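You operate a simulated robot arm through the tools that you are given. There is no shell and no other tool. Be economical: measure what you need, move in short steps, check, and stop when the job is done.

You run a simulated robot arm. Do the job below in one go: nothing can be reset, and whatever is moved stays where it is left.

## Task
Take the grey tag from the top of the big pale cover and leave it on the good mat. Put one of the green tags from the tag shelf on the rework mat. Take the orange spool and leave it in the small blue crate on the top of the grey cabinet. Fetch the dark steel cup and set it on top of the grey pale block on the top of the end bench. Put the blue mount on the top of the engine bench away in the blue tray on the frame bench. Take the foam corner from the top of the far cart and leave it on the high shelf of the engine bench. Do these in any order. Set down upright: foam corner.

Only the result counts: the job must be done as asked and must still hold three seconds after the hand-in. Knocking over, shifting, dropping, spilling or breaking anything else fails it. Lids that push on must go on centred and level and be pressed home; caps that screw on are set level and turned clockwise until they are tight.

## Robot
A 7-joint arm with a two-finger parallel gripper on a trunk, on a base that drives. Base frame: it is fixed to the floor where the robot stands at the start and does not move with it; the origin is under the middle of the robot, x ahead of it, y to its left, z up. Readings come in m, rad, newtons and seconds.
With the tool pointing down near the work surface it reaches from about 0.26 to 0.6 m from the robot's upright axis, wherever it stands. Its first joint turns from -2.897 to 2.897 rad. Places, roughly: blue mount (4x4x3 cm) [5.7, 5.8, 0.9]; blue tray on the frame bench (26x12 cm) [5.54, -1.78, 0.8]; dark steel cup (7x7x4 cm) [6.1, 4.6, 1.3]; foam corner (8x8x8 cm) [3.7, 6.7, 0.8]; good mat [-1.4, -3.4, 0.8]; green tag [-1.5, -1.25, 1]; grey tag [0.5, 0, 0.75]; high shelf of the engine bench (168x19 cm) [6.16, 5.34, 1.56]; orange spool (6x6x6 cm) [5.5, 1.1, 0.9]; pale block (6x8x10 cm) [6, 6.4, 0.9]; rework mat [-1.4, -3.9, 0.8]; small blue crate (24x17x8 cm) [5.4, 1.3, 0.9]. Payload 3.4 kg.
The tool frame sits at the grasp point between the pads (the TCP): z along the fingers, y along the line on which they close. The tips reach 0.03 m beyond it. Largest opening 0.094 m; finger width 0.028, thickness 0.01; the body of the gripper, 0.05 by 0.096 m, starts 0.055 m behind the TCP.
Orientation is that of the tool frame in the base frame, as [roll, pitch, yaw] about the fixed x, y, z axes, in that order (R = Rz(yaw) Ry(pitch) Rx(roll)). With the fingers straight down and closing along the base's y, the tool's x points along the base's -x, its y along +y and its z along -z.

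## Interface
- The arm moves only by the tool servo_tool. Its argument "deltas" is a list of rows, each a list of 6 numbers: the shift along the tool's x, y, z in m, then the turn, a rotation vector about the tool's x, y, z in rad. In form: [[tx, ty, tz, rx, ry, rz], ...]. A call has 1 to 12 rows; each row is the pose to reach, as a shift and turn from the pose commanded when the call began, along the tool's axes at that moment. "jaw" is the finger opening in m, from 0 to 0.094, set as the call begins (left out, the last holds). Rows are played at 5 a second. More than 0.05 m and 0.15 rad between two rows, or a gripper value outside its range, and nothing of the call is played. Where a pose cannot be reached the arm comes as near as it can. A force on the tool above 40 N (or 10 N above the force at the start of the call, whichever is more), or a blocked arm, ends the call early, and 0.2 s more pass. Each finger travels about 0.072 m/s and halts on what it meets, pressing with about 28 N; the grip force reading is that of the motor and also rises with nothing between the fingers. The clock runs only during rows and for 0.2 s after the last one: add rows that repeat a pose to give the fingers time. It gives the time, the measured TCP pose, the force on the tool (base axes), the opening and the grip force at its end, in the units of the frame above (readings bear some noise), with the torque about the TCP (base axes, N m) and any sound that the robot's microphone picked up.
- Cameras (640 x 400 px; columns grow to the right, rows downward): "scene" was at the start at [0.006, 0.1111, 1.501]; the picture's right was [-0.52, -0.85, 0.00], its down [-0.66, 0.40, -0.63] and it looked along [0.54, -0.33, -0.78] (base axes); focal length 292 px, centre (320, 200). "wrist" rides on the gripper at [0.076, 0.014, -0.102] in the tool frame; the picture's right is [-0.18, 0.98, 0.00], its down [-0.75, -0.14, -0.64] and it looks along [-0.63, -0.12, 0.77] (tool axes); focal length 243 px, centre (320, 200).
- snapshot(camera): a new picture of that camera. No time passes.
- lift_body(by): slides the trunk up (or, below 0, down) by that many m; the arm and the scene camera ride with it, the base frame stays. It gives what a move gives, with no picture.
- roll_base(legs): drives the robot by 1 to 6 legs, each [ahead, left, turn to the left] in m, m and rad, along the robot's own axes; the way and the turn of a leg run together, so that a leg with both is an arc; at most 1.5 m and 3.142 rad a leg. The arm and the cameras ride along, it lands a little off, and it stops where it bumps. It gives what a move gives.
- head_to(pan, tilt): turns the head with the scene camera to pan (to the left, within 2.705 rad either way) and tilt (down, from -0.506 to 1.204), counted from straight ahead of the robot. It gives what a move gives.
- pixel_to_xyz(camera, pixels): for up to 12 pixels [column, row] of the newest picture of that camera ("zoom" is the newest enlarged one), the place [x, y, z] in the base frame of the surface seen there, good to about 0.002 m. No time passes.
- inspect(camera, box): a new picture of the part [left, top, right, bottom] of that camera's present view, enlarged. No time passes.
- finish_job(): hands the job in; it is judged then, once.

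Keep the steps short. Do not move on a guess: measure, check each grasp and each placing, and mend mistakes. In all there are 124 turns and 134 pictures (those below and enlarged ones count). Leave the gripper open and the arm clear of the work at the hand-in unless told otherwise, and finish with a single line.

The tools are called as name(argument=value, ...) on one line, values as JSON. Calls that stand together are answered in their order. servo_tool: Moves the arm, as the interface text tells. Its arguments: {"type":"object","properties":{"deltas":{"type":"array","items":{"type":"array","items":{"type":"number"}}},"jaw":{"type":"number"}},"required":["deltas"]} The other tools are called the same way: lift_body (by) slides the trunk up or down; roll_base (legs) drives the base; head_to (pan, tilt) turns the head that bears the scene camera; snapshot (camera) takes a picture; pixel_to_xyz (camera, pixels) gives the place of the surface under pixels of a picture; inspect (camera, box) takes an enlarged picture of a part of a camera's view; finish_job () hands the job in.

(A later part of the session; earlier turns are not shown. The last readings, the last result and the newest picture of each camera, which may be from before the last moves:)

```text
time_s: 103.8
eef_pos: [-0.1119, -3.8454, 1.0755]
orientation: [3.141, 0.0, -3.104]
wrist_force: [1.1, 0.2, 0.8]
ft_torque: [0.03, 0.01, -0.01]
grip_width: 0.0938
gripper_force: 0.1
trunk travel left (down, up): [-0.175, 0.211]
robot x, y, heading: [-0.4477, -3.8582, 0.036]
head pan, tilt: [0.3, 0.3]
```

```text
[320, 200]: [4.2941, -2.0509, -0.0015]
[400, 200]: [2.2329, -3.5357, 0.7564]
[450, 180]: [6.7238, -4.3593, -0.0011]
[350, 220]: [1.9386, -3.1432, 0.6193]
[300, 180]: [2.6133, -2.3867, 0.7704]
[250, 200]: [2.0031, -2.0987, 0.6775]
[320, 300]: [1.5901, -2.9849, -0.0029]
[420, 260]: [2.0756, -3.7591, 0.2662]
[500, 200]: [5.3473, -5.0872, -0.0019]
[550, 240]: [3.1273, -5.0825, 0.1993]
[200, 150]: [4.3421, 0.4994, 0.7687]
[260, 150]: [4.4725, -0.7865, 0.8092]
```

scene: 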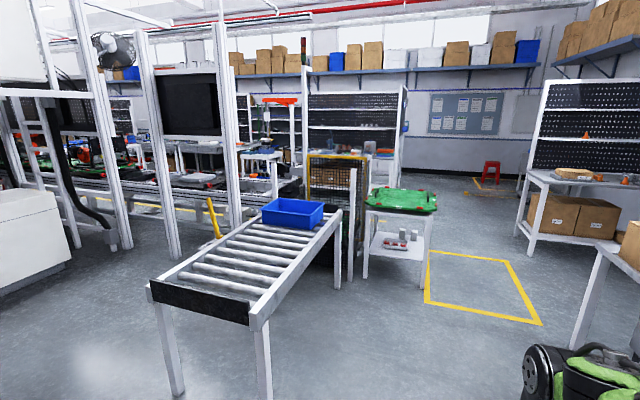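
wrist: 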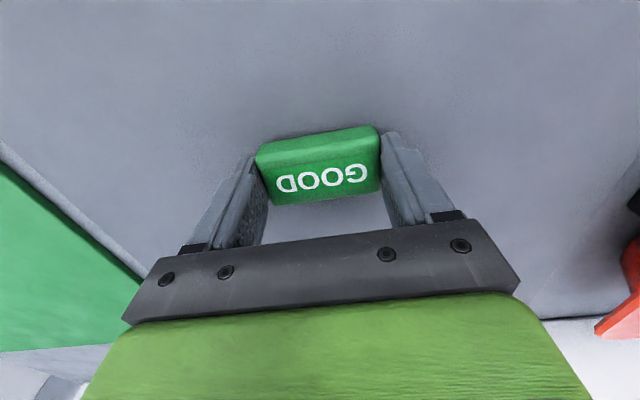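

Green table's edge is near y≈-3.8 at x≈2; the right table at y≈-4.75. I head for y≈-4.27 there, in shorter legs.

roll_base(legs=[[0, 0, -0.035], [1.2, -0.18, 0]])

head_to(pan=-0.1, tilt=0.5)

snapshot(camera="scene")

```text
time_s: 108.0
eef_pos: [0.5482, -3.9612, 1.0738]
orientation: [3.141, -0.006, 3.039]
wrist_force: [0.8, 0.3, -0.7]
ft_torque: [0.03, 0.05, -0.02]
grip_width: 0.094
gripper_force: 0.0
trunk travel left (down, up): [-0.175, 0.211]
robot x, y, heading: [0.2163, -3.9276, -0.109]
head pan, tilt: [0.3, 0.3]
stopped in leg 2: the robot was blocked; the commanded pose is now the measured one
```

```text
time_s: 108.8
eef_pos: [0.543, -3.9609, 1.0758]
orientation: [-3.141, 0.001, 3.04]
wrist_force: [0.4, 0.1, 0.4]
ft_torque: [-0.02, -0.02, -0.01]
grip_width: 0.0939
gripper_force: 0.0
trunk travel left (down, up): [-0.175, 0.211]
robot x, y, heading: [0.2128, -3.9278, -0.107]
head pan, tilt: [-0.099, 0.499]
```

```text
102 pictures are left
```

scene: 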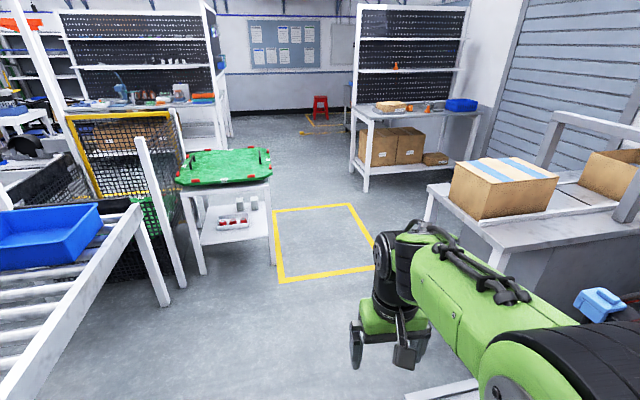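

Blocked — probably by the packing stand at right. I look down there.

head_to(pan=-0.8, tilt=0.8)

snapshot(camera="scene")

pixel_to_xyz(camera="scene", pixels=[[150, 250], [170, 290], [150, 220], [200, 200], [250, 200], [110, 300], [140, 330], [180, 340], [90, 260], [60, 200], [300, 150], [200, 250]])

```text
time_s: 109.9
eef_pos: [0.5423, -3.9595, 1.0765]
orientation: [-3.142, 0.0, 3.038]
wrist_force: [0.2, 0.9, -0.2]
ft_torque: [0.03, 0.02, 0.06]
grip_width: 0.0939
gripper_force: 0.1
trunk travel left (down, up): [-0.175, 0.211]
robot x, y, heading: [0.2128, -3.9282, -0.105]
head pan, tilt: [-0.799, 0.799]
```

```text
101 pictures are left
```

scene: 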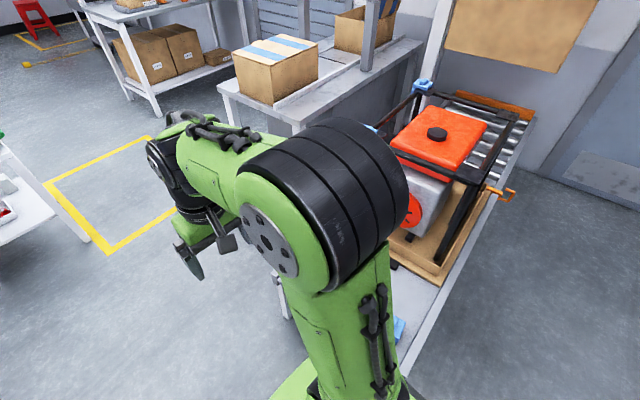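

```text
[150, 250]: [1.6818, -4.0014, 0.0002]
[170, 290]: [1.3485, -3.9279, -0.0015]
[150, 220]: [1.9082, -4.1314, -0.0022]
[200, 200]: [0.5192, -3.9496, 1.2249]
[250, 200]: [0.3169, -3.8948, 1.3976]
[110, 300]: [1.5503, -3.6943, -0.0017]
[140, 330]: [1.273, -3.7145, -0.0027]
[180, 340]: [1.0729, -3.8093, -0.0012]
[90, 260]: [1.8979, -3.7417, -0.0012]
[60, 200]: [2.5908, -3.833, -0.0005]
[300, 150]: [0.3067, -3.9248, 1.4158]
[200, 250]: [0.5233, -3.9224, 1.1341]
```

inspect(camera="scene", box=[260, 240, 480, 400])

pixel_to_xyz(camera="scene", pixels=[[275, 270], [285, 310], [398, 330], [410, 370], [440, 310], [425, 290], [410, 265], [505, 185], [495, 200], [35, 215], [60, 215], [220, 95]])

```text
2.50 times, centred on (370, 320) of scene
```

zoom: 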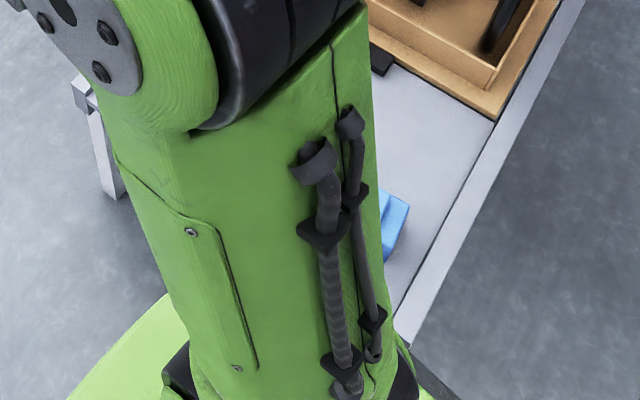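

```text
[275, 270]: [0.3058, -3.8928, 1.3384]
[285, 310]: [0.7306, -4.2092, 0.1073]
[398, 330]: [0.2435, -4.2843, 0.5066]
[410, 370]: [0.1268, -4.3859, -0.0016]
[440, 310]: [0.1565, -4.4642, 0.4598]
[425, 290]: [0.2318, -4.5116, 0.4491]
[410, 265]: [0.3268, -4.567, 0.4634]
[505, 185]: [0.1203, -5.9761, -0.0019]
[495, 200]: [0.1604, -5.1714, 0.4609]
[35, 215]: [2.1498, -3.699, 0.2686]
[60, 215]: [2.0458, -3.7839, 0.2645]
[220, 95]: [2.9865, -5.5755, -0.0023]
```

The stand's front edge is at y≈-4.2 for x 0.13–0.75. I shift left first, pass it, then move to y≈-4.25.

roll_base(legs=[[0, 0.25, 0], [0, 0, 0.105], [0.85, 0, 0]])

```text
time_s: 116.5
eef_pos: [1.4364, -3.6885, 1.0765]
orientation: [-3.141, 0.001, 3.124]
wrist_force: [0.1, -0.1, 0.2]
ft_torque: [-0.03, 0.02, -0.03]
grip_width: 0.0937
gripper_force: 0.2
trunk travel left (down, up): [-0.175, 0.211]
robot x, y, heading: [1.1085, -3.6813, -0.02]
head pan, tilt: [-0.799, 0.799]
```

roll_base(legs=[[0.25, -0.56, 0.02], [1.2, 0, 0]])

head_to(pan=0.3, tilt=0.35)

snapshot(camera="scene")

pixel_to_xyz(camera="scene", pixels=[[320, 200], [400, 200], [450, 180], [350, 220], [300, 180], [250, 200], [320, 300], [420, 260], [500, 200], [550, 240], [200, 150], [260, 150]])

```text
time_s: 125.6
eef_pos: [2.8965, -4.2262, 1.0759]
orientation: [-3.14, 0.002, -3.126]
wrist_force: [0.3, 0.3, 1.0]
ft_torque: [0.01, 0.01, -0.01]
grip_width: 0.094
gripper_force: 0.0
trunk travel left (down, up): [-0.175, 0.211]
robot x, y, heading: [2.5684, -4.2298, 0.014]
head pan, tilt: [-0.799, 0.799]
```

```text
time_s: 127.0
eef_pos: [2.896, -4.2246, 1.0755]
orientation: [3.141, 0.0, -3.128]
wrist_force: [-0.5, 0.7, 0.6]
ft_torque: [0.01, -0.01, 0.01]
grip_width: 0.0939
gripper_force: 0.0
trunk travel left (down, up): [-0.175, 0.211]
robot x, y, heading: [2.5643, -4.2254, 0.012]
head pan, tilt: [0.3, 0.351]
```

```text
99 pictures are left
```

scene: 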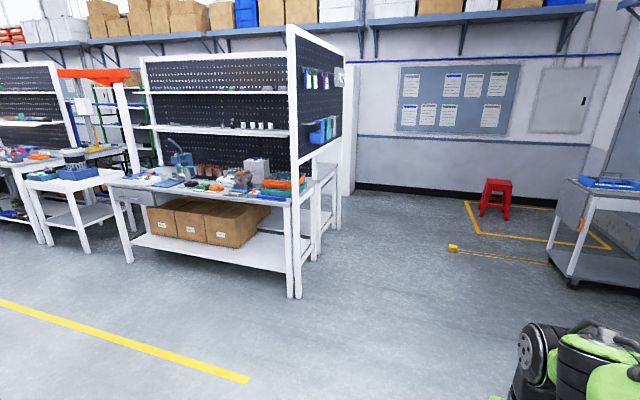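

```text
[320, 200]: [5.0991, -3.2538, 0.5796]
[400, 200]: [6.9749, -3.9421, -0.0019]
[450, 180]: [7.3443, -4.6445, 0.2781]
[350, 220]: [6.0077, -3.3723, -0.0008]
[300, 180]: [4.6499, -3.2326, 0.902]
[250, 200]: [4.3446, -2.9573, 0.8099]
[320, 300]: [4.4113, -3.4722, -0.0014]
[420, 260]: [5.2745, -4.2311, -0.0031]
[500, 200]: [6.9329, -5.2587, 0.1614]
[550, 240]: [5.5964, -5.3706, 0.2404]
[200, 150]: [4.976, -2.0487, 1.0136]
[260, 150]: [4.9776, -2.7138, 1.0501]
```

roll_base(legs=[[0.9, 0.2, 0], [0, 0, 1.56]])

head_to(pan=0.0, tilt=0.25)

snapshot(camera="scene")

pixel_to_xyz(camera="scene", pixels=[[320, 200], [320, 150], [320, 130], [250, 200], [200, 220], [270, 150], [370, 150], [400, 200], [370, 180], [450, 220], [150, 280], [320, 260]])

```text
time_s: 135.5
eef_pos: [3.4603, -3.6805, 1.0772]
orientation: [3.141, -0.001, -1.574]
wrist_force: [0.2, -0.7, 1.0]
ft_torque: [0.0, 0.0, -0.03]
grip_width: 0.094
gripper_force: 0.1
trunk travel left (down, up): [-0.175, 0.211]
robot x, y, heading: [3.4617, -4.0096, 1.568]
head pan, tilt: [0.3, 0.351]
```

```text
time_s: 136.3
eef_pos: [3.4595, -3.6814, 1.076]
orientation: [-3.141, -0.001, -1.575]
wrist_force: [0.6, -0.5, -0.5]
ft_torque: [0.0, -0.03, 0.0]
grip_width: 0.0941
gripper_force: 0.2
trunk travel left (down, up): [-0.175, 0.211]
robot x, y, heading: [3.4565, -4.012, 1.562]
head pan, tilt: [0.0, 0.25]
```

```text
98 pictures are left
```

scene: 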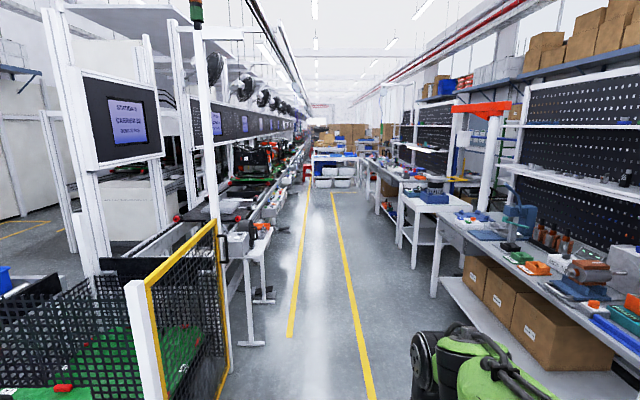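

```text
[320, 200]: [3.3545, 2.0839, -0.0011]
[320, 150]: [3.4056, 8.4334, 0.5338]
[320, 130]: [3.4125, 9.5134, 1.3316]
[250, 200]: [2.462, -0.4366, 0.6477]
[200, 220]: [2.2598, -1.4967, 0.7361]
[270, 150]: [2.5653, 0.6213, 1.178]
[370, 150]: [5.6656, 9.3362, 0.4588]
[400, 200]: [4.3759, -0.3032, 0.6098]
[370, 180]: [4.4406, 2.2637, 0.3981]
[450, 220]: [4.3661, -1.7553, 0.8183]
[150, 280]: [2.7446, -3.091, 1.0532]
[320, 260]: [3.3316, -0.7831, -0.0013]
```

A wide aisle runs north along x≈3.4. I drive to y≈-1 and look east.

roll_base(legs=[[1.5, 0, 0], [1.4, 0, 0]])

head_to(pan=-1.3, tilt=0.25)

snapshot(camera="scene")

pixel_to_xyz(camera="scene", pixels=[[320, 200], [400, 200], [240, 200], [160, 200], [80, 200], [480, 200], [320, 260], [240, 260], [320, 150], [240, 150], [160, 150], [400, 150]])

head_to(pan=-0.5, tilt=0.25)

snapshot(camera="scene")

```text
time_s: 150.2
eef_pos: [3.4382, -0.8134, 1.077]
orientation: [3.141, 0.0, -1.577]
wrist_force: [-0.2, -0.3, 1.1]
ft_torque: [0.0, -0.01, 0.02]
grip_width: 0.0941
gripper_force: 0.1
trunk travel left (down, up): [-0.175, 0.211]
robot x, y, heading: [3.4373, -1.1412, 1.558]
head pan, tilt: [0.0, 0.25]
```

```text
time_s: 151.7
eef_pos: [3.4385, -0.8121, 1.0752]
orientation: [3.141, 0.001, -1.577]
wrist_force: [0.3, -0.4, -0.8]
ft_torque: [-0.04, -0.01, 0.01]
grip_width: 0.0937
gripper_force: 0.1
trunk travel left (down, up): [-0.175, 0.211]
robot x, y, heading: [3.441, -1.1432, 1.56]
head pan, tilt: [-1.3, 0.25]
```

```text
97 pictures are left
```

scene: 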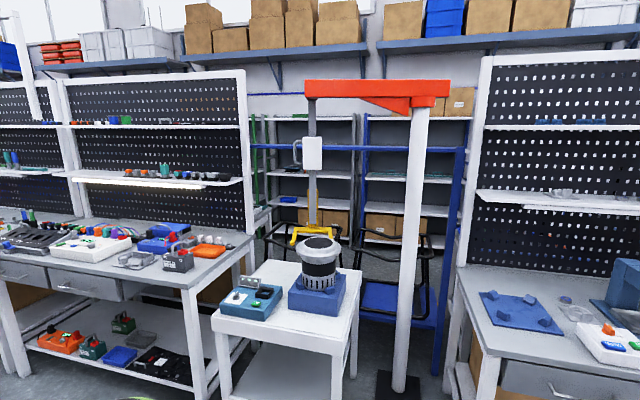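

```text
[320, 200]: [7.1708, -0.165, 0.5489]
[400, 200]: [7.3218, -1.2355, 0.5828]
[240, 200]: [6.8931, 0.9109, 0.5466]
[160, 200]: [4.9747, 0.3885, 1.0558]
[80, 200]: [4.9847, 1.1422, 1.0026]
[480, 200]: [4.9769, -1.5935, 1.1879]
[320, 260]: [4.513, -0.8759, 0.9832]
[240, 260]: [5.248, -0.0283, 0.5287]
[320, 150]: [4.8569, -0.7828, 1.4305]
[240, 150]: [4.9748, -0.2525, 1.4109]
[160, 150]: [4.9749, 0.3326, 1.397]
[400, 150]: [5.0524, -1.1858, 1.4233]
```

```text
time_s: 152.8
eef_pos: [3.4388, -0.8137, 1.0761]
orientation: [3.14, 0.0, -1.576]
wrist_force: [-0.1, -0.4, 0.0]
ft_torque: [0.0, 0.02, -0.01]
grip_width: 0.094
gripper_force: 0.2
trunk travel left (down, up): [-0.175, 0.211]
robot x, y, heading: [3.4399, -1.1446, 1.559]
head pan, tilt: [-0.499, 0.25]
```

```text
96 pictures are left
```

scene: 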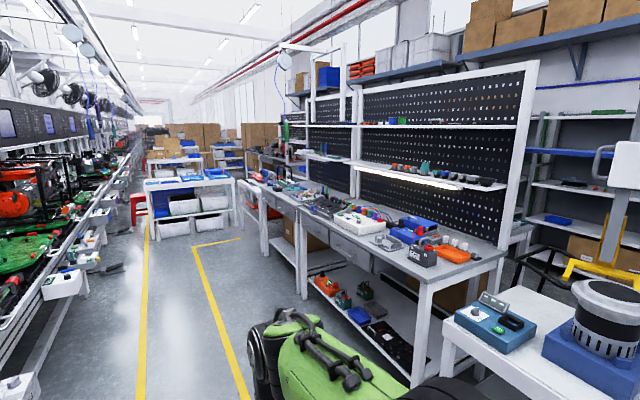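

The targets at x≈5.4 are behind these pegboards. I continue north first; I measure what's ahead.

pixel_to_xyz(camera="scene", pixels=[[160, 230], [232, 225], [150, 185], [235, 180], [240, 240], [265, 235], [300, 325], [180, 155], [225, 170], [150, 150], [120, 230], [190, 250]])

inspect(camera="scene", box=[120, 80, 360, 240])

```text
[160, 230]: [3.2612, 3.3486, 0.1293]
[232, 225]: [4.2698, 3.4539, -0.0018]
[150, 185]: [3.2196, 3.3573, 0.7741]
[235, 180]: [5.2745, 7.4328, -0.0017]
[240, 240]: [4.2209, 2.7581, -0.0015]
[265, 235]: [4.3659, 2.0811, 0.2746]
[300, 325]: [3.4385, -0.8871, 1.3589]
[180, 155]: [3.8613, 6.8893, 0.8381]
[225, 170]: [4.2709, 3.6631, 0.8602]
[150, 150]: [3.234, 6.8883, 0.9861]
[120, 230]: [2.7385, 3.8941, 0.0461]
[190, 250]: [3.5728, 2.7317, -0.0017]
```

```text
2.50 times, centred on (240, 160) of scene
```

zoom: 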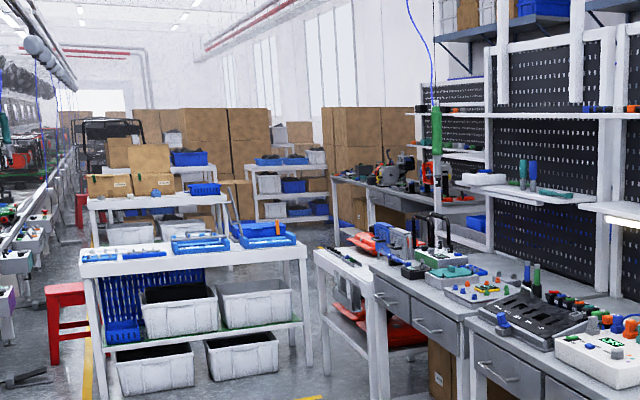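

roll_base(legs=[[1.5, 0, 0], [1.3, 0, 0]])

head_to(pan=-0.6, tilt=0.35)

snapshot(camera="scene")

pixel_to_xyz(camera="scene", pixels=[[320, 200], [400, 200], [240, 200], [160, 200], [80, 200], [480, 200], [320, 260], [240, 260], [320, 150], [240, 150], [160, 150], [400, 150]])

head_to(pan=0.3, tilt=0.35)

snapshot(camera="scene")

```text
time_s: 166.4
eef_pos: [3.4353, 1.9906, 1.0767]
orientation: [-3.141, -0.001, -1.568]
wrist_force: [-1.1, -0.1, -0.2]
ft_torque: [-0.01, 0.03, -0.03]
grip_width: 0.0939
gripper_force: 0.0
trunk travel left (down, up): [-0.175, 0.211]
robot x, y, heading: [3.4364, 1.6642, 1.57]
head pan, tilt: [-0.499, 0.25]
```

```text
time_s: 167.0
eef_pos: [3.435, 1.9899, 1.0772]
orientation: [3.142, 0.0, -1.569]
wrist_force: [-0.6, 0.4, 0.6]
ft_torque: [-0.01, -0.02, 0.01]
grip_width: 0.0941
gripper_force: 0.0
trunk travel left (down, up): [-0.175, 0.211]
robot x, y, heading: [3.4346, 1.6589, 1.572]
head pan, tilt: [-0.6, 0.351]
```

```text
94 pictures are left
```

scene: 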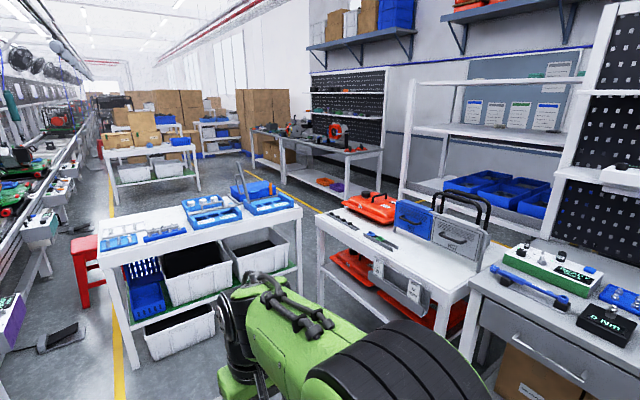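

```text
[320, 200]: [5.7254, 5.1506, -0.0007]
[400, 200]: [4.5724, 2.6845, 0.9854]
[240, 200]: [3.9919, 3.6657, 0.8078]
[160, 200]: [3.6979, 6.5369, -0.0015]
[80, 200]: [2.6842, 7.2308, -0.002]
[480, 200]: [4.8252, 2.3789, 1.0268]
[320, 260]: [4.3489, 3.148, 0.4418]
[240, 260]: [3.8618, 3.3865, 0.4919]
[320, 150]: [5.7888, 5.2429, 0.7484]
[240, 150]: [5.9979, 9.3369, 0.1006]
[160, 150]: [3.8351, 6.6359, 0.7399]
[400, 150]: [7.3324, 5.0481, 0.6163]
```

```text
time_s: 168.2
eef_pos: [3.4355, 1.9904, 1.0762]
orientation: [3.141, -0.001, -1.567]
wrist_force: [0.3, 0.3, -0.3]
ft_torque: [-0.01, -0.04, 0.0]
grip_width: 0.0938
gripper_force: 0.1
trunk travel left (down, up): [-0.175, 0.211]
robot x, y, heading: [3.4377, 1.6609, 1.572]
head pan, tilt: [0.3, 0.351]
```

```text
93 pictures are left
```

scene: 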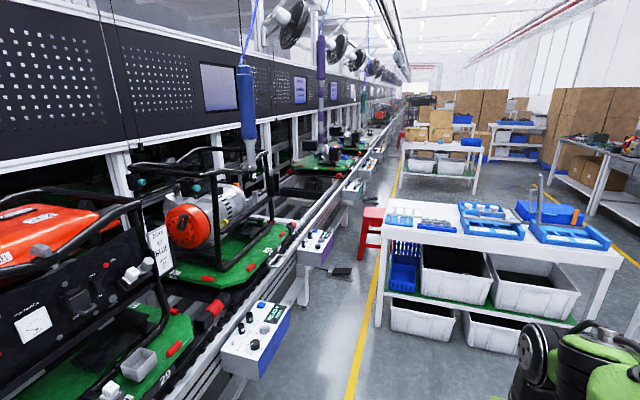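

pixel_to_xyz(camera="scene", pixels=[[378, 320], [582, 310], [615, 265], [388, 202], [640, 290], [370, 210], [362, 255], [335, 270], [310, 295], [575, 215], [480, 180], [405, 145]])

head_to(pan=-0.6, tilt=0.5)

snapshot(camera="scene")

pixel_to_xyz(camera="scene", pixels=[[302, 160], [318, 165], [316, 230], [300, 240], [460, 330], [470, 250], [320, 130], [385, 160], [465, 180], [480, 310], [350, 150], [120, 240]])

```text
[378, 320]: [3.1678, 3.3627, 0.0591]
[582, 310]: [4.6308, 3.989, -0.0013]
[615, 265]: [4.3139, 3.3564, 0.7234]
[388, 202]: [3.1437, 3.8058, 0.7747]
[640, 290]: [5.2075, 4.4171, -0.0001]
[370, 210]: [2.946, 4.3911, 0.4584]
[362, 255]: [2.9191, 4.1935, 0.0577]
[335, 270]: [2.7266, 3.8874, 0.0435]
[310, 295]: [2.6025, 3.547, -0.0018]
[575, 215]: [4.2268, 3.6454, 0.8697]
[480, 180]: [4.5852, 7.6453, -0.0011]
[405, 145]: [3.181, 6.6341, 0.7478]
```

```text
time_s: 169.4
eef_pos: [3.4343, 1.9897, 1.0764]
orientation: [3.141, 0.0, -1.569]
wrist_force: [0.4, -0.2, 0.8]
ft_torque: [-0.02, 0.01, -0.02]
grip_width: 0.0939
gripper_force: 0.1
trunk travel left (down, up): [-0.175, 0.211]
robot x, y, heading: [3.4364, 1.6574, 1.571]
head pan, tilt: [-0.6, 0.499]
```

```text
92 pictures are left
```

scene: 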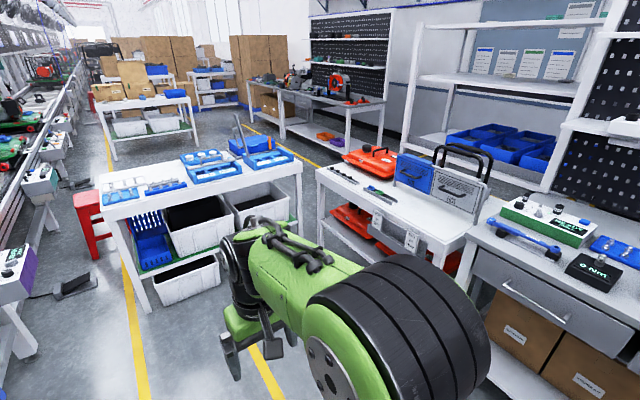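

```text
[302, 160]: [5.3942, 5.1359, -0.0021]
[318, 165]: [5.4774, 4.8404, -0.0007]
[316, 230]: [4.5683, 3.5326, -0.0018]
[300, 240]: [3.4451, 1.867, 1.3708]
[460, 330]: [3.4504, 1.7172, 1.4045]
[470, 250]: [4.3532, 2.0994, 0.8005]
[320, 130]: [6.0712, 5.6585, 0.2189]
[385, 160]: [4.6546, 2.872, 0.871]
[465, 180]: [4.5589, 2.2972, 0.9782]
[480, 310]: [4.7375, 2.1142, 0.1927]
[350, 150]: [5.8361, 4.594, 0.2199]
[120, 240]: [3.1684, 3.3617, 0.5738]
```

The cart and tables leave no gap northward. I go back south and around into the rear aisle (x≈6.2).

roll_base(legs=[[-1.5, 0, 0], [-1.5, 0, 0], [-1.4, 0, 0]])

```text
time_s: 190.5
eef_pos: [3.4636, -2.4077, 1.0761]
orientation: [-3.142, 0.0, -1.562]
wrist_force: [0.8, 0.3, -0.7]
ft_torque: [0.0, 0.01, 0.01]
grip_width: 0.094
gripper_force: 0.0
trunk travel left (down, up): [-0.175, 0.211]
robot x, y, heading: [3.4645, -2.7353, 1.576]
head pan, tilt: [-0.6, 0.499]
```

roll_base(legs=[[-1.3, 0, 0], [0, 0, -1.57]])

head_to(pan=0.0, tilt=0.4)

snapshot(camera="scene")

pixel_to_xyz(camera="scene", pixels=[[320, 200], [400, 200], [240, 200], [160, 200], [80, 200], [480, 200], [320, 260], [240, 260], [320, 150], [240, 150], [160, 150], [400, 150]])

```text
time_s: 201.0
eef_pos: [3.8042, -4.0723, 1.0768]
orientation: [3.141, -0.001, 3.138]
wrist_force: [-0.1, -0.4, 0.9]
ft_torque: [0.0, -0.02, -0.01]
grip_width: 0.0941
gripper_force: 0.1
trunk travel left (down, up): [-0.175, 0.211]
robot x, y, heading: [3.4704, -4.0695, -0.009]
head pan, tilt: [-0.6, 0.499]
```

```text
time_s: 202.0
eef_pos: [3.8036, -4.0724, 1.0773]
orientation: [3.141, 0.002, 3.14]
wrist_force: [-0.4, 0.8, 1.0]
ft_torque: [-0.02, 0.02, 0.0]
grip_width: 0.0939
gripper_force: 0.0
trunk travel left (down, up): [-0.175, 0.211]
robot x, y, heading: [3.4769, -4.071, -0.013]
head pan, tilt: [0.0, 0.4]
```

```text
91 pictures are left
```

scene: 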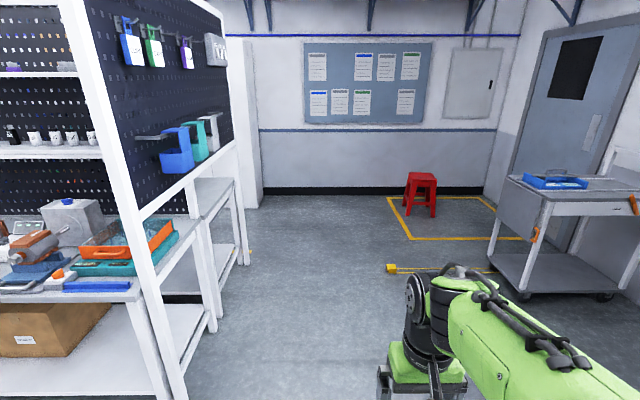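

```text
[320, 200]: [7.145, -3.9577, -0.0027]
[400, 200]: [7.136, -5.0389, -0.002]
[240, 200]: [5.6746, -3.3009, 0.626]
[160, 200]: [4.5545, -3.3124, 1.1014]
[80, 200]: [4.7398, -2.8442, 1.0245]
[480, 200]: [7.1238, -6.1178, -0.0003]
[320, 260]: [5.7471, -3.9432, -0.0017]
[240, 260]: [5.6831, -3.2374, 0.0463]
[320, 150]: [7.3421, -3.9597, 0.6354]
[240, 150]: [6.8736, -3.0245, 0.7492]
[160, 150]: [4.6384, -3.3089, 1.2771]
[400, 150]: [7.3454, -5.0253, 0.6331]
```

Back aisle spans x≈5.7–6.87. I drive to (6.28, -4.0) and turn north.

roll_base(legs=[[1.4, 0.06, 0.01], [1.4, 0.0, 0], [0, 0, 1.575]])

snapshot(camera="scene")

pixel_to_xyz(camera="scene", pixels=[[320, 200], [400, 200], [240, 200], [160, 200], [80, 200], [480, 200], [320, 260], [240, 260], [320, 150], [240, 150], [160, 150], [400, 150]])

```text
time_s: 219.6
eef_pos: [6.2915, -3.6287, 1.0763]
orientation: [3.14, 0.0, -1.53]
wrist_force: [-1.1, -0.4, -0.1]
ft_torque: [-0.02, -0.03, 0.03]
grip_width: 0.094
gripper_force: 0.0
trunk travel left (down, up): [-0.175, 0.211]
robot x, y, heading: [6.3031, -3.9615, 1.615]
head pan, tilt: [0.0, 0.4]
```

```text
90 pictures are left
```

scene: 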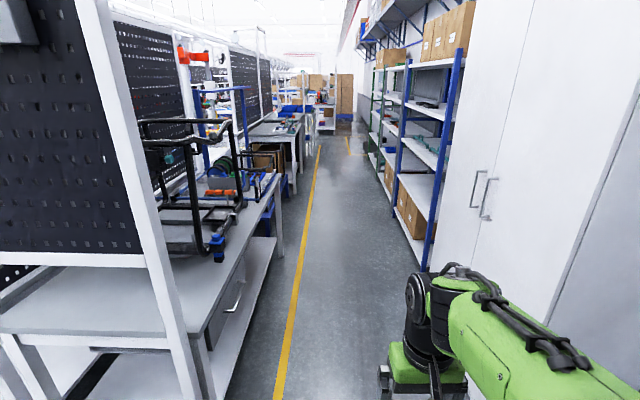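

```text
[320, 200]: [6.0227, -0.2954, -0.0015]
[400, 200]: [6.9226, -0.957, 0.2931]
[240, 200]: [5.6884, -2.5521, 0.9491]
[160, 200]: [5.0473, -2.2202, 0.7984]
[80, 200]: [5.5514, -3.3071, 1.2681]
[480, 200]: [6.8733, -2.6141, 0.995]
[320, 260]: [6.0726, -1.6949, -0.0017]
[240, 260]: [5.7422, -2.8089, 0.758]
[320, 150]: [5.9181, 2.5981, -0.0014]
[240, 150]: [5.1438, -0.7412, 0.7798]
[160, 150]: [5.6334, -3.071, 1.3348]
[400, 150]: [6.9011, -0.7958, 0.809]
```

roll_base(legs=[[0, 0, -0.045], [1.5, 0, 0], [0.65, 0, 0]])

head_to(pan=1.3, tilt=0.6)

snapshot(camera="scene")

```text
time_s: 230.8
eef_pos: [6.3418, -1.4271, 1.0766]
orientation: [-3.141, 0.0, -1.585]
wrist_force: [0.5, -0.4, 0.3]
ft_torque: [-0.02, 0.01, -0.02]
grip_width: 0.0942
gripper_force: 0.0
trunk travel left (down, up): [-0.175, 0.211]
robot x, y, heading: [6.3369, -1.7605, 1.553]
head pan, tilt: [0.0, 0.4]
```

```text
time_s: 232.3
eef_pos: [6.3434, -1.4283, 1.0766]
orientation: [3.14, -0.001, -1.584]
wrist_force: [0.2, 0.6, 0.3]
ft_torque: [0.04, 0.01, 0.01]
grip_width: 0.0939
gripper_force: 0.1
trunk travel left (down, up): [-0.175, 0.211]
robot x, y, heading: [6.3385, -1.7571, 1.554]
head pan, tilt: [1.3, 0.6]
```

```text
89 pictures are left
```

scene: 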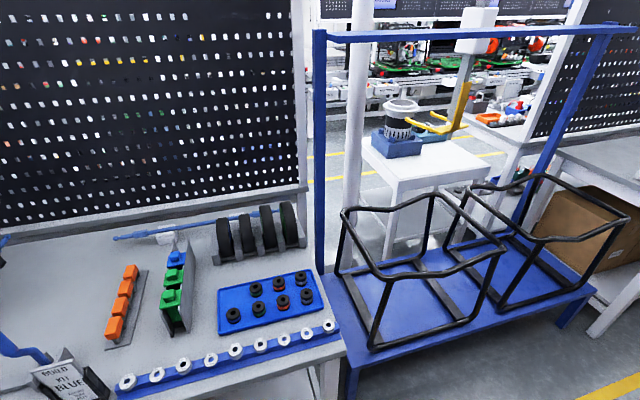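

inspect(camera="scene", box=[200, 255, 350, 355])

pixel_to_xyz(camera="scene", pixels=[[220, 290], [308, 271], [324, 310], [218, 335], [232, 315], [305, 295], [240, 300], [150, 380], [175, 290], [120, 310], [281, 317]])

```text
4.00 times, centred on (275, 305) of scene
```

zoom: 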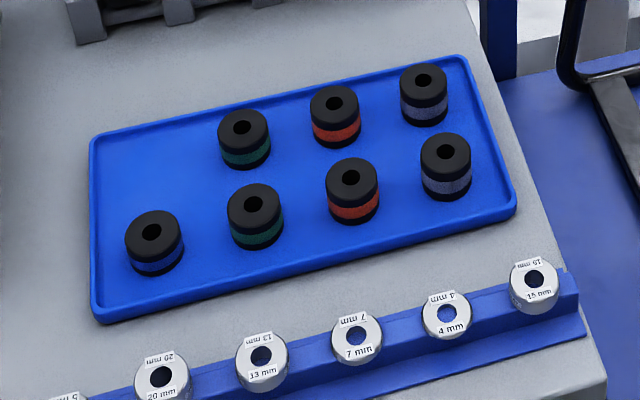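

```text
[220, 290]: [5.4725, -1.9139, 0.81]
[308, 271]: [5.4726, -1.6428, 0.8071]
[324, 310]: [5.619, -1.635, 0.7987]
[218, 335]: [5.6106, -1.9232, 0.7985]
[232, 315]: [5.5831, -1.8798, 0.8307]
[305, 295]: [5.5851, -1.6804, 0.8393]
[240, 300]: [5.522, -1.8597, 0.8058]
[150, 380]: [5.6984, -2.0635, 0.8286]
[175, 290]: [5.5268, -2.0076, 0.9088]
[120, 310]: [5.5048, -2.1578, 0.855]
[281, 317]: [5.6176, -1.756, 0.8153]
```

The tray has a free spot at its back-left for a blue-banded mount (≈(5.505, -1.87)). Next: north to the grey cabinet near y≈1.2.

roll_base(legs=[[0, 0, 0.018], [1.48, 0.08, 0], [1.3, 0, 0]])

head_to(pan=1.3, tilt=0.5)

snapshot(camera="scene")

```text
time_s: 246.1
eef_pos: [6.2714, 1.3476, 1.0769]
orientation: [3.141, 0.001, -1.574]
wrist_force: [-0.1, 0.3, -1.0]
ft_torque: [-0.02, 0.01, 0.0]
grip_width: 0.0941
gripper_force: 0.0
trunk travel left (down, up): [-0.175, 0.211]
robot x, y, heading: [6.2672, 1.0171, 1.565]
head pan, tilt: [1.3, 0.6]
```

```text
time_s: 246.8
eef_pos: [6.2708, 1.3472, 1.0766]
orientation: [-3.141, 0.0, -1.574]
wrist_force: [-0.9, 0.6, -0.2]
ft_torque: [-0.01, 0.0, 0.0]
grip_width: 0.0942
gripper_force: 0.1
trunk travel left (down, up): [-0.175, 0.211]
robot x, y, heading: [6.2698, 1.0157, 1.563]
head pan, tilt: [1.3, 0.499]
```

```text
87 pictures are left
```

scene: 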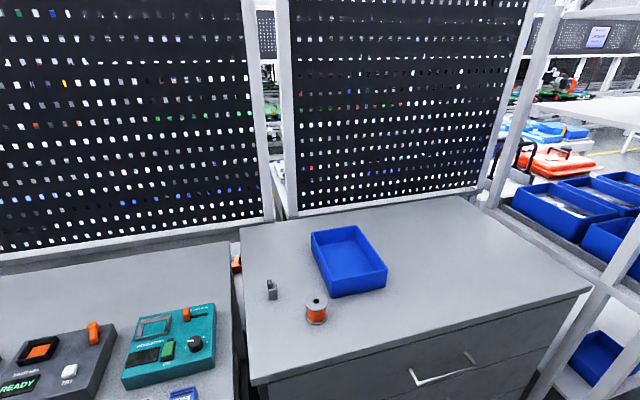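

inspect(camera="scene", box=[250, 215, 410, 335])

pixel_to_xyz(camera="scene", pixels=[[316, 303], [316, 315], [313, 235], [360, 228], [386, 268], [328, 295], [348, 262], [272, 290], [430, 270], [260, 380], [590, 285], [330, 280]])

```text
3.33 times, centred on (330, 275) of scene
```

zoom: 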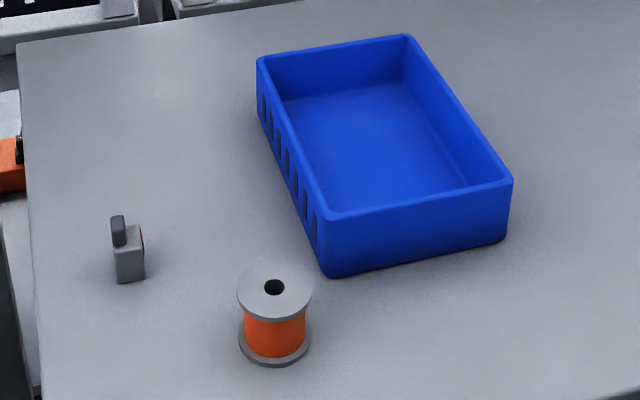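

```text
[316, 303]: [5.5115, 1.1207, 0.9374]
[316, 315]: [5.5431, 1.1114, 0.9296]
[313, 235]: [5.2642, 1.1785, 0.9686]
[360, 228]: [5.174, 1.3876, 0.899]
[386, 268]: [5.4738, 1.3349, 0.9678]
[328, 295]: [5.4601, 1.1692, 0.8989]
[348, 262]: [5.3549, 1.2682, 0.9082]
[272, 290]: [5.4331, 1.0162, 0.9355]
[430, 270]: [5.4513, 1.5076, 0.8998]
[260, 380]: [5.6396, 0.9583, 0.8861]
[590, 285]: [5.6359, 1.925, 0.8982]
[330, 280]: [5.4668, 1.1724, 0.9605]
```

pixel_to_xyz(camera="zoom", pixels=[[240, 290], [309, 292], [275, 265], [272, 316], [275, 340], [300, 110], [400, 110], [430, 190], [330, 205], [240, 345], [310, 345], [272, 363]])

roll_base(legs=[[0.18, 0, 0], [0, 0, 1.578]])

```text
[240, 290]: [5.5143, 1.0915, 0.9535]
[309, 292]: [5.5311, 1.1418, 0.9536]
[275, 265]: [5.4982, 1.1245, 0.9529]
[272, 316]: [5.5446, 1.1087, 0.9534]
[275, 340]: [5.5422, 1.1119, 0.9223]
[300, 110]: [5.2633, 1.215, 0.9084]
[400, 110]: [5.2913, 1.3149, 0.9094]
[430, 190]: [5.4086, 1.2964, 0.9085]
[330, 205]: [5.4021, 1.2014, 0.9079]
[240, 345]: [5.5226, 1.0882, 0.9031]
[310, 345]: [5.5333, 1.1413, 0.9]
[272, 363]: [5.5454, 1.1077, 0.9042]
```

```text
time_s: 252.0
eef_pos: [5.9404, 1.2091, 1.0774]
orientation: [3.14, -0.001, -0.048]
wrist_force: [0.0, 1.1, 0.0]
ft_torque: [-0.03, 0.03, -0.02]
grip_width: 0.0941
gripper_force: 0.0
trunk travel left (down, up): [-0.175, 0.211]
robot x, y, heading: [6.2714, 1.193, 3.086]
head pan, tilt: [1.3, 0.499]
```

Spool centre (5.522, 1.116), ø0.05, z 0.90–0.954; crate interior centre ≈(5.36, 1.255). I square up and come closer.

roll_base(legs=[[0, 0, 0.055], [0.28, 0, 0]])

head_to(pan=0.0, tilt=0.85)

snapshot(camera="scene")

```text
time_s: 254.3
eef_pos: [5.6631, 1.1905, 1.0768]
orientation: [-3.141, 0.0, 0.002]
wrist_force: [-1.3, -0.2, -0.4]
ft_torque: [-0.01, -0.03, 0.02]
grip_width: 0.0939
gripper_force: 0.0
trunk travel left (down, up): [-0.175, 0.211]
robot x, y, heading: [5.9956, 1.1915, 3.14]
head pan, tilt: [1.3, 0.499]
```

```text
time_s: 255.8
eef_pos: [5.6641, 1.1909, 1.0763]
orientation: [-3.141, 0.0, 0.002]
wrist_force: [0.7, -0.3, -0.2]
ft_torque: [0.01, 0.0, 0.01]
grip_width: 0.0939
gripper_force: 0.1
trunk travel left (down, up): [-0.175, 0.211]
robot x, y, heading: [5.9974, 1.1946, 3.139]
head pan, tilt: [0.0, 0.85]
```

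```text
85 pictures are left
```

scene: 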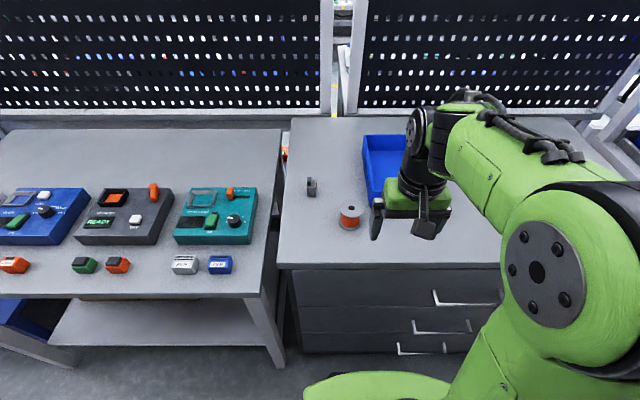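

servo_tool(deltas=[[-0.036, 0.019, 0.01, 0, 0, 0], [-0.071, 0.038, 0.02, 0, 0, 0], [-0.107, 0.056, 0.03, 0, 0, 0], [-0.142, 0.075, 0.05, 0, 0, 0], [-0.142, 0.075, 0.05, 0, 0, 0]], jaw=0.085)

snapshot(camera="wrist")

```text
time_s: 257.0
eef_pos: [5.5248, 1.1153, 1.0294]
orientation: [3.14, 0.002, 0.0]
wrist_force: [0.3, 0.5, 0.5]
ft_torque: [-0.01, 0.01, 0.01]
grip_width: 0.085
gripper_force: 0.0
trunk travel left (down, up): [-0.175, 0.211]
robot x, y, heading: [5.9983, 1.1921, 3.142]
head pan, tilt: [0.0, 0.85]
```

```text
84 pictures are left
```

wrist: 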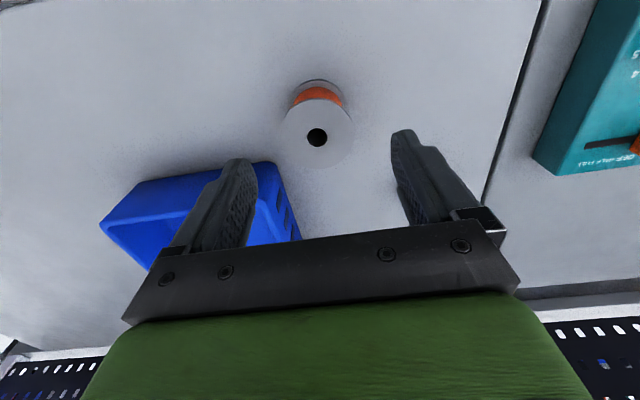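

pixel_to_xyz(camera="wrist", pixels=[[282, 140], [354, 130], [315, 105], [320, 168]])

servo_tool(deltas=[[-0.001, 0, 0.03, 0, 0, 0], [-0.002, 0, 0.06, 0, 0, 0], [-0.002, 0, 0.088, 0, 0, 0], [-0.002, 0, 0.088, 0, 0, 0]])

servo_tool(deltas=[[0, 0, 0, 0, 0, 0], [0, 0, 0, 0, 0, 0], [0, 0, 0, 0, 0, 0], [0, 0, 0, 0, 0, 0]], jaw=0.03)

servo_tool(deltas=[[0, 0, -0.03, 0, 0, 0], [0, 0, -0.07, 0, 0, 0], [0, 0, -0.115, 0, 0, 0], [0, 0, -0.15, 0, 0, 0]])

snapshot(camera="wrist")

```text
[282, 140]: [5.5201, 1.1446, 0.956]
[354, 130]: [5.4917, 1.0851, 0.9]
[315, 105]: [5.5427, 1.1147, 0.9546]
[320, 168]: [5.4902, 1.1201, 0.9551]
```

```text
time_s: 258.0
eef_pos: [5.5203, 1.1141, 0.9374]
orientation: [-3.141, 0.0, 0.0]
wrist_force: [0.1, 0.1, 0.6]
ft_torque: [0.02, -0.01, 0.02]
grip_width: 0.085
gripper_force: 0.1
trunk travel left (down, up): [-0.175, 0.211]
robot x, y, heading: [5.9933, 1.1958, 3.139]
head pan, tilt: [0.0, 0.85]
```

```text
time_s: 259.0
eef_pos: [5.5201, 1.1139, 0.937]
orientation: [3.141, -0.001, 0.002]
wrist_force: [0.1, -1.0, -0.9]
ft_torque: [-0.02, 0.0, 0.02]
grip_width: 0.0571
gripper_force: 28.1
trunk travel left (down, up): [-0.175, 0.211]
robot x, y, heading: [5.9916, 1.1898, 3.141]
head pan, tilt: [0.0, 0.85]
```

```text
time_s: 260.0
eef_pos: [5.5229, 1.1125, 1.0889]
orientation: [3.141, 0.0, 0.001]
wrist_force: [0.3, -0.1, -2.6]
ft_torque: [0.01, 0.01, -0.01]
grip_width: 0.0571
gripper_force: 27.8
trunk travel left (down, up): [-0.175, 0.211]
robot x, y, heading: [5.9964, 1.1912, 3.143]
head pan, tilt: [0.0, 0.85]
```

```text
83 pictures are left
```

wrist: 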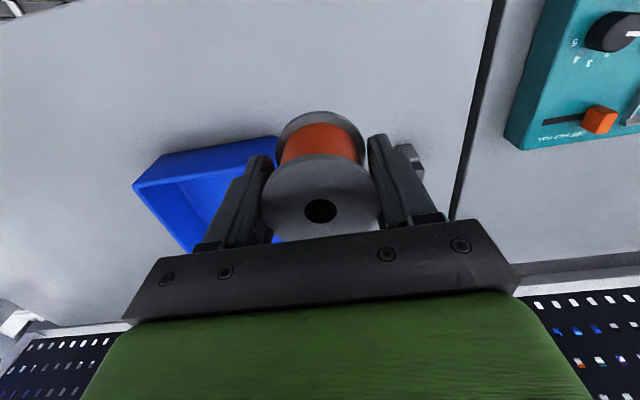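

Held. Move over the crate at (5.405, 1.255), then lower.

servo_tool(deltas=[[-0.03, -0.036, 0, 0, 0, 0], [-0.06, -0.072, 0, 0, 0, 0], [-0.09, -0.108, 0, 0, 0, 0], [-0.118, -0.143, 0, 0, 0, 0], [-0.118, -0.143, 0.0, 0, 0, 0]])

snapshot(camera="wrist")

```text
time_s: 261.2
eef_pos: [5.4397, 1.2524, 1.0763]
orientation: [3.139, -0.003, 0.002]
wrist_force: [0.5, -0.1, -2.3]
ft_torque: [-0.02, -0.03, 0.02]
grip_width: 0.0574
gripper_force: 28.2
out of reach, approached as far as the arm can: row 3, 4, 5
trunk travel left (down, up): [-0.175, 0.211]
robot x, y, heading: [5.9929, 1.1919, 3.139]
head pan, tilt: [0.0, 0.85]
```

```text
82 pictures are left
```

wrist: 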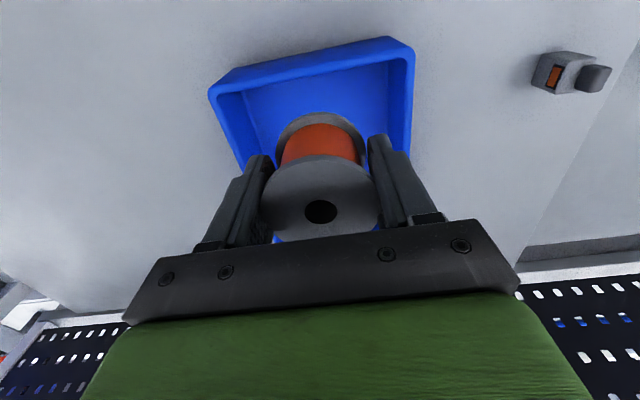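

The reach is short by 3.5 cm at this height. I inch the base forward 0.035.

roll_base(legs=[[0.037, 0, 0]])

snapshot(camera="wrist")

```text
time_s: 262.1
eef_pos: [5.403, 1.2521, 1.0756]
orientation: [3.141, -0.002, 0.002]
wrist_force: [-0.6, 0.5, -2.4]
ft_torque: [0.0, -0.06, 0.0]
grip_width: 0.0574
gripper_force: 28.2
trunk travel left (down, up): [-0.175, 0.211]
robot x, y, heading: [5.9578, 1.1918, 3.138]
head pan, tilt: [0.0, 0.85]
```

```text
81 pictures are left
```

wrist: 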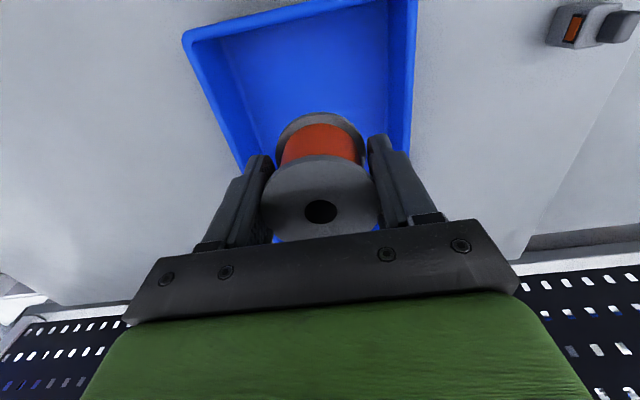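

servo_tool(deltas=[[0.0, 0, 0.015, 0, 0, 0], [0.0, 0, 0.015, 0, 0, 0]])

```text
time_s: 262.7
eef_pos: [5.4059, 1.2514, 1.0635]
orientation: [-3.141, 0.0, -0.001]
wrist_force: [-0.4, 0.6, -1.8]
ft_torque: [-0.01, 0.01, 0.02]
grip_width: 0.0574
gripper_force: 28.2
trunk travel left (down, up): [-0.175, 0.211]
robot x, y, heading: [5.961, 1.1914, 3.138]
head pan, tilt: [0.0, 0.85]
```

servo_tool(deltas=[[0.0, -0.002, 0.04, 0, 0, 0], [0.0, -0.003, 0.08, 0, 0, 0], [0.0, -0.003, 0.105, 0, 0, 0], [0.0, -0.003, 0.114, 0, 0, 0], [0.0, -0.003, 0.114, 0, 0, 0]])

snapshot(camera="wrist")

```text
time_s: 263.9
eef_pos: [5.4053, 1.2561, 0.9487]
orientation: [3.141, -0.001, -0.001]
wrist_force: [-0.1, 0.2, -2.2]
ft_torque: [0.03, -0.02, 0.02]
grip_width: 0.0575
gripper_force: 28.0
trunk travel left (down, up): [-0.175, 0.211]
robot x, y, heading: [5.9594, 1.1917, 3.142]
head pan, tilt: [0.0, 0.85]
```

```text
80 pictures are left
```

wrist: 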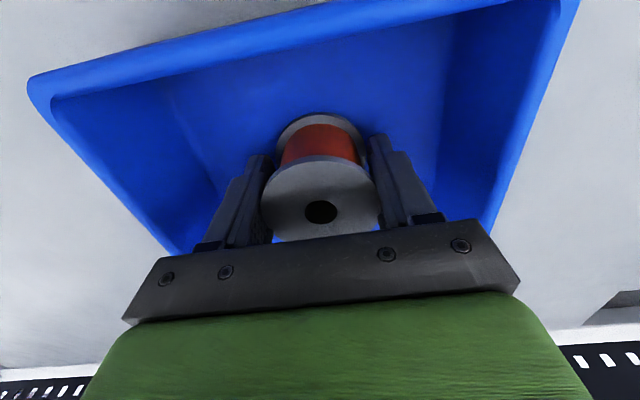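

Spool is inside; lower the last 3 mm, open to 0.078, rise.

servo_tool(deltas=[[0.0, 0, 0.0035, 0, 0, 0], [0, 0, 0.0035, 0, 0, 0]])

servo_tool(deltas=[[0, 0, 0, 0, 0, 0], [0, 0, 0, 0, 0, 0], [0, 0, -0.03, 0, 0, 0], [0, 0, -0.07, 0, 0, 0], [0.0, 0, -0.11, 0, 0, 0], [0.045, 0, -0.125, 0, 0, 0], [0.09, 0, -0.125, 0, 0, 0], [0.135, 0, -0.125, 0, 0, 0], [0.18, 0, -0.125, 0, 0, 0], [0.21, 0, -0.125, 0, 0, 0]], jaw=0.078)

snapshot(camera="scene")

```text
time_s: 264.5
eef_pos: [5.406, 1.2562, 0.9472]
orientation: [3.141, 0.003, 0.0]
wrist_force: [-6.7, 1.3, 19.3]
ft_torque: [0.02, 0.06, 0.07]
grip_width: 0.0576
gripper_force: 27.7
trunk travel left (down, up): [-0.175, 0.211]
robot x, y, heading: [5.9584, 1.1914, 3.138]
head pan, tilt: [0.0, 0.85]
```

```text
time_s: 266.7
eef_pos: [5.615, 1.2561, 1.0717]
orientation: [3.141, 0.0, -0.001]
wrist_force: [0.6, 0.3, 0.6]
ft_torque: [-0.04, -0.02, 0.02]
grip_width: 0.0782
gripper_force: 0.0
trunk travel left (down, up): [-0.175, 0.211]
robot x, y, heading: [5.9578, 1.1932, 3.138]
head pan, tilt: [0.0, 0.85]
```

```text
79 pictures are left
```

scene: 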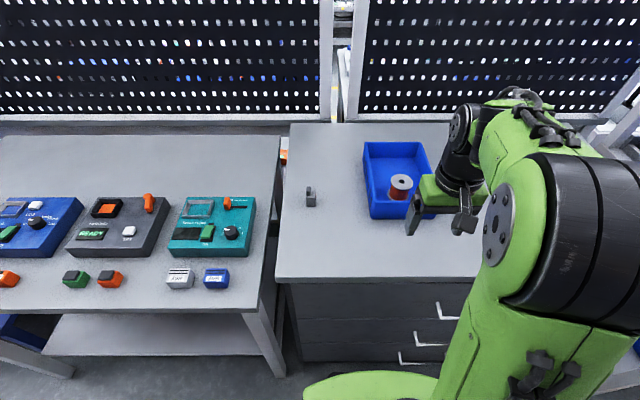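

Spool is in the crate. I back off, turn north, and look ahead.

roll_base(legs=[[-0.32, 0, 0], [0, 0, -1.568]])

head_to(pan=0.1, tilt=0.35)

snapshot(camera="scene")

pixel_to_xyz(camera="scene", pixels=[[320, 200], [400, 200], [240, 200], [160, 200], [80, 200], [480, 200], [320, 260], [240, 260], [320, 150], [240, 150], [160, 150], [400, 150]])

```text
time_s: 272.6
eef_pos: [6.3457, 1.5341, 1.0714]
orientation: [3.142, -0.001, -1.57]
wrist_force: [0.3, 0.8, 0.7]
ft_torque: [-0.01, -0.03, 0.04]
grip_width: 0.0778
gripper_force: 0.1
trunk travel left (down, up): [-0.175, 0.211]
robot x, y, heading: [6.2815, 1.1911, 1.569]
head pan, tilt: [0.0, 0.85]
```

```text
time_s: 273.6
eef_pos: [6.3465, 1.5341, 1.0705]
orientation: [3.141, 0.0, -1.571]
wrist_force: [-0.1, -0.6, -1.2]
ft_torque: [0.0, 0.02, 0.01]
grip_width: 0.0779
gripper_force: 0.0
trunk travel left (down, up): [-0.175, 0.211]
robot x, y, heading: [6.2849, 1.1877, 1.567]
head pan, tilt: [0.099, 0.351]
```

```text
78 pictures are left
```

scene: 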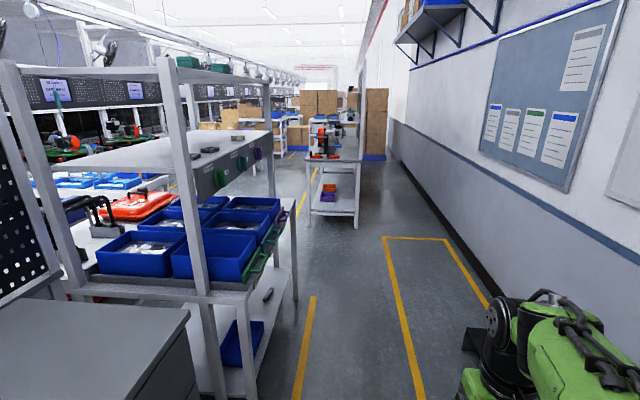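

```text
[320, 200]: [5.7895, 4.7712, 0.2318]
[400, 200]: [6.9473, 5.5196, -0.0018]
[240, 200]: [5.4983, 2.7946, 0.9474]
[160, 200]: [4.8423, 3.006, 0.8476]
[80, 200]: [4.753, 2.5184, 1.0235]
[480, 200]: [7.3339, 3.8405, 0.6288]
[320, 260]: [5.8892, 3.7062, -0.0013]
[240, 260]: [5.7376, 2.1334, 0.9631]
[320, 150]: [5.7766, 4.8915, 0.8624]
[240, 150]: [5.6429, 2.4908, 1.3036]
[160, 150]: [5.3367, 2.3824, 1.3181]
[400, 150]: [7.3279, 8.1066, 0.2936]
```

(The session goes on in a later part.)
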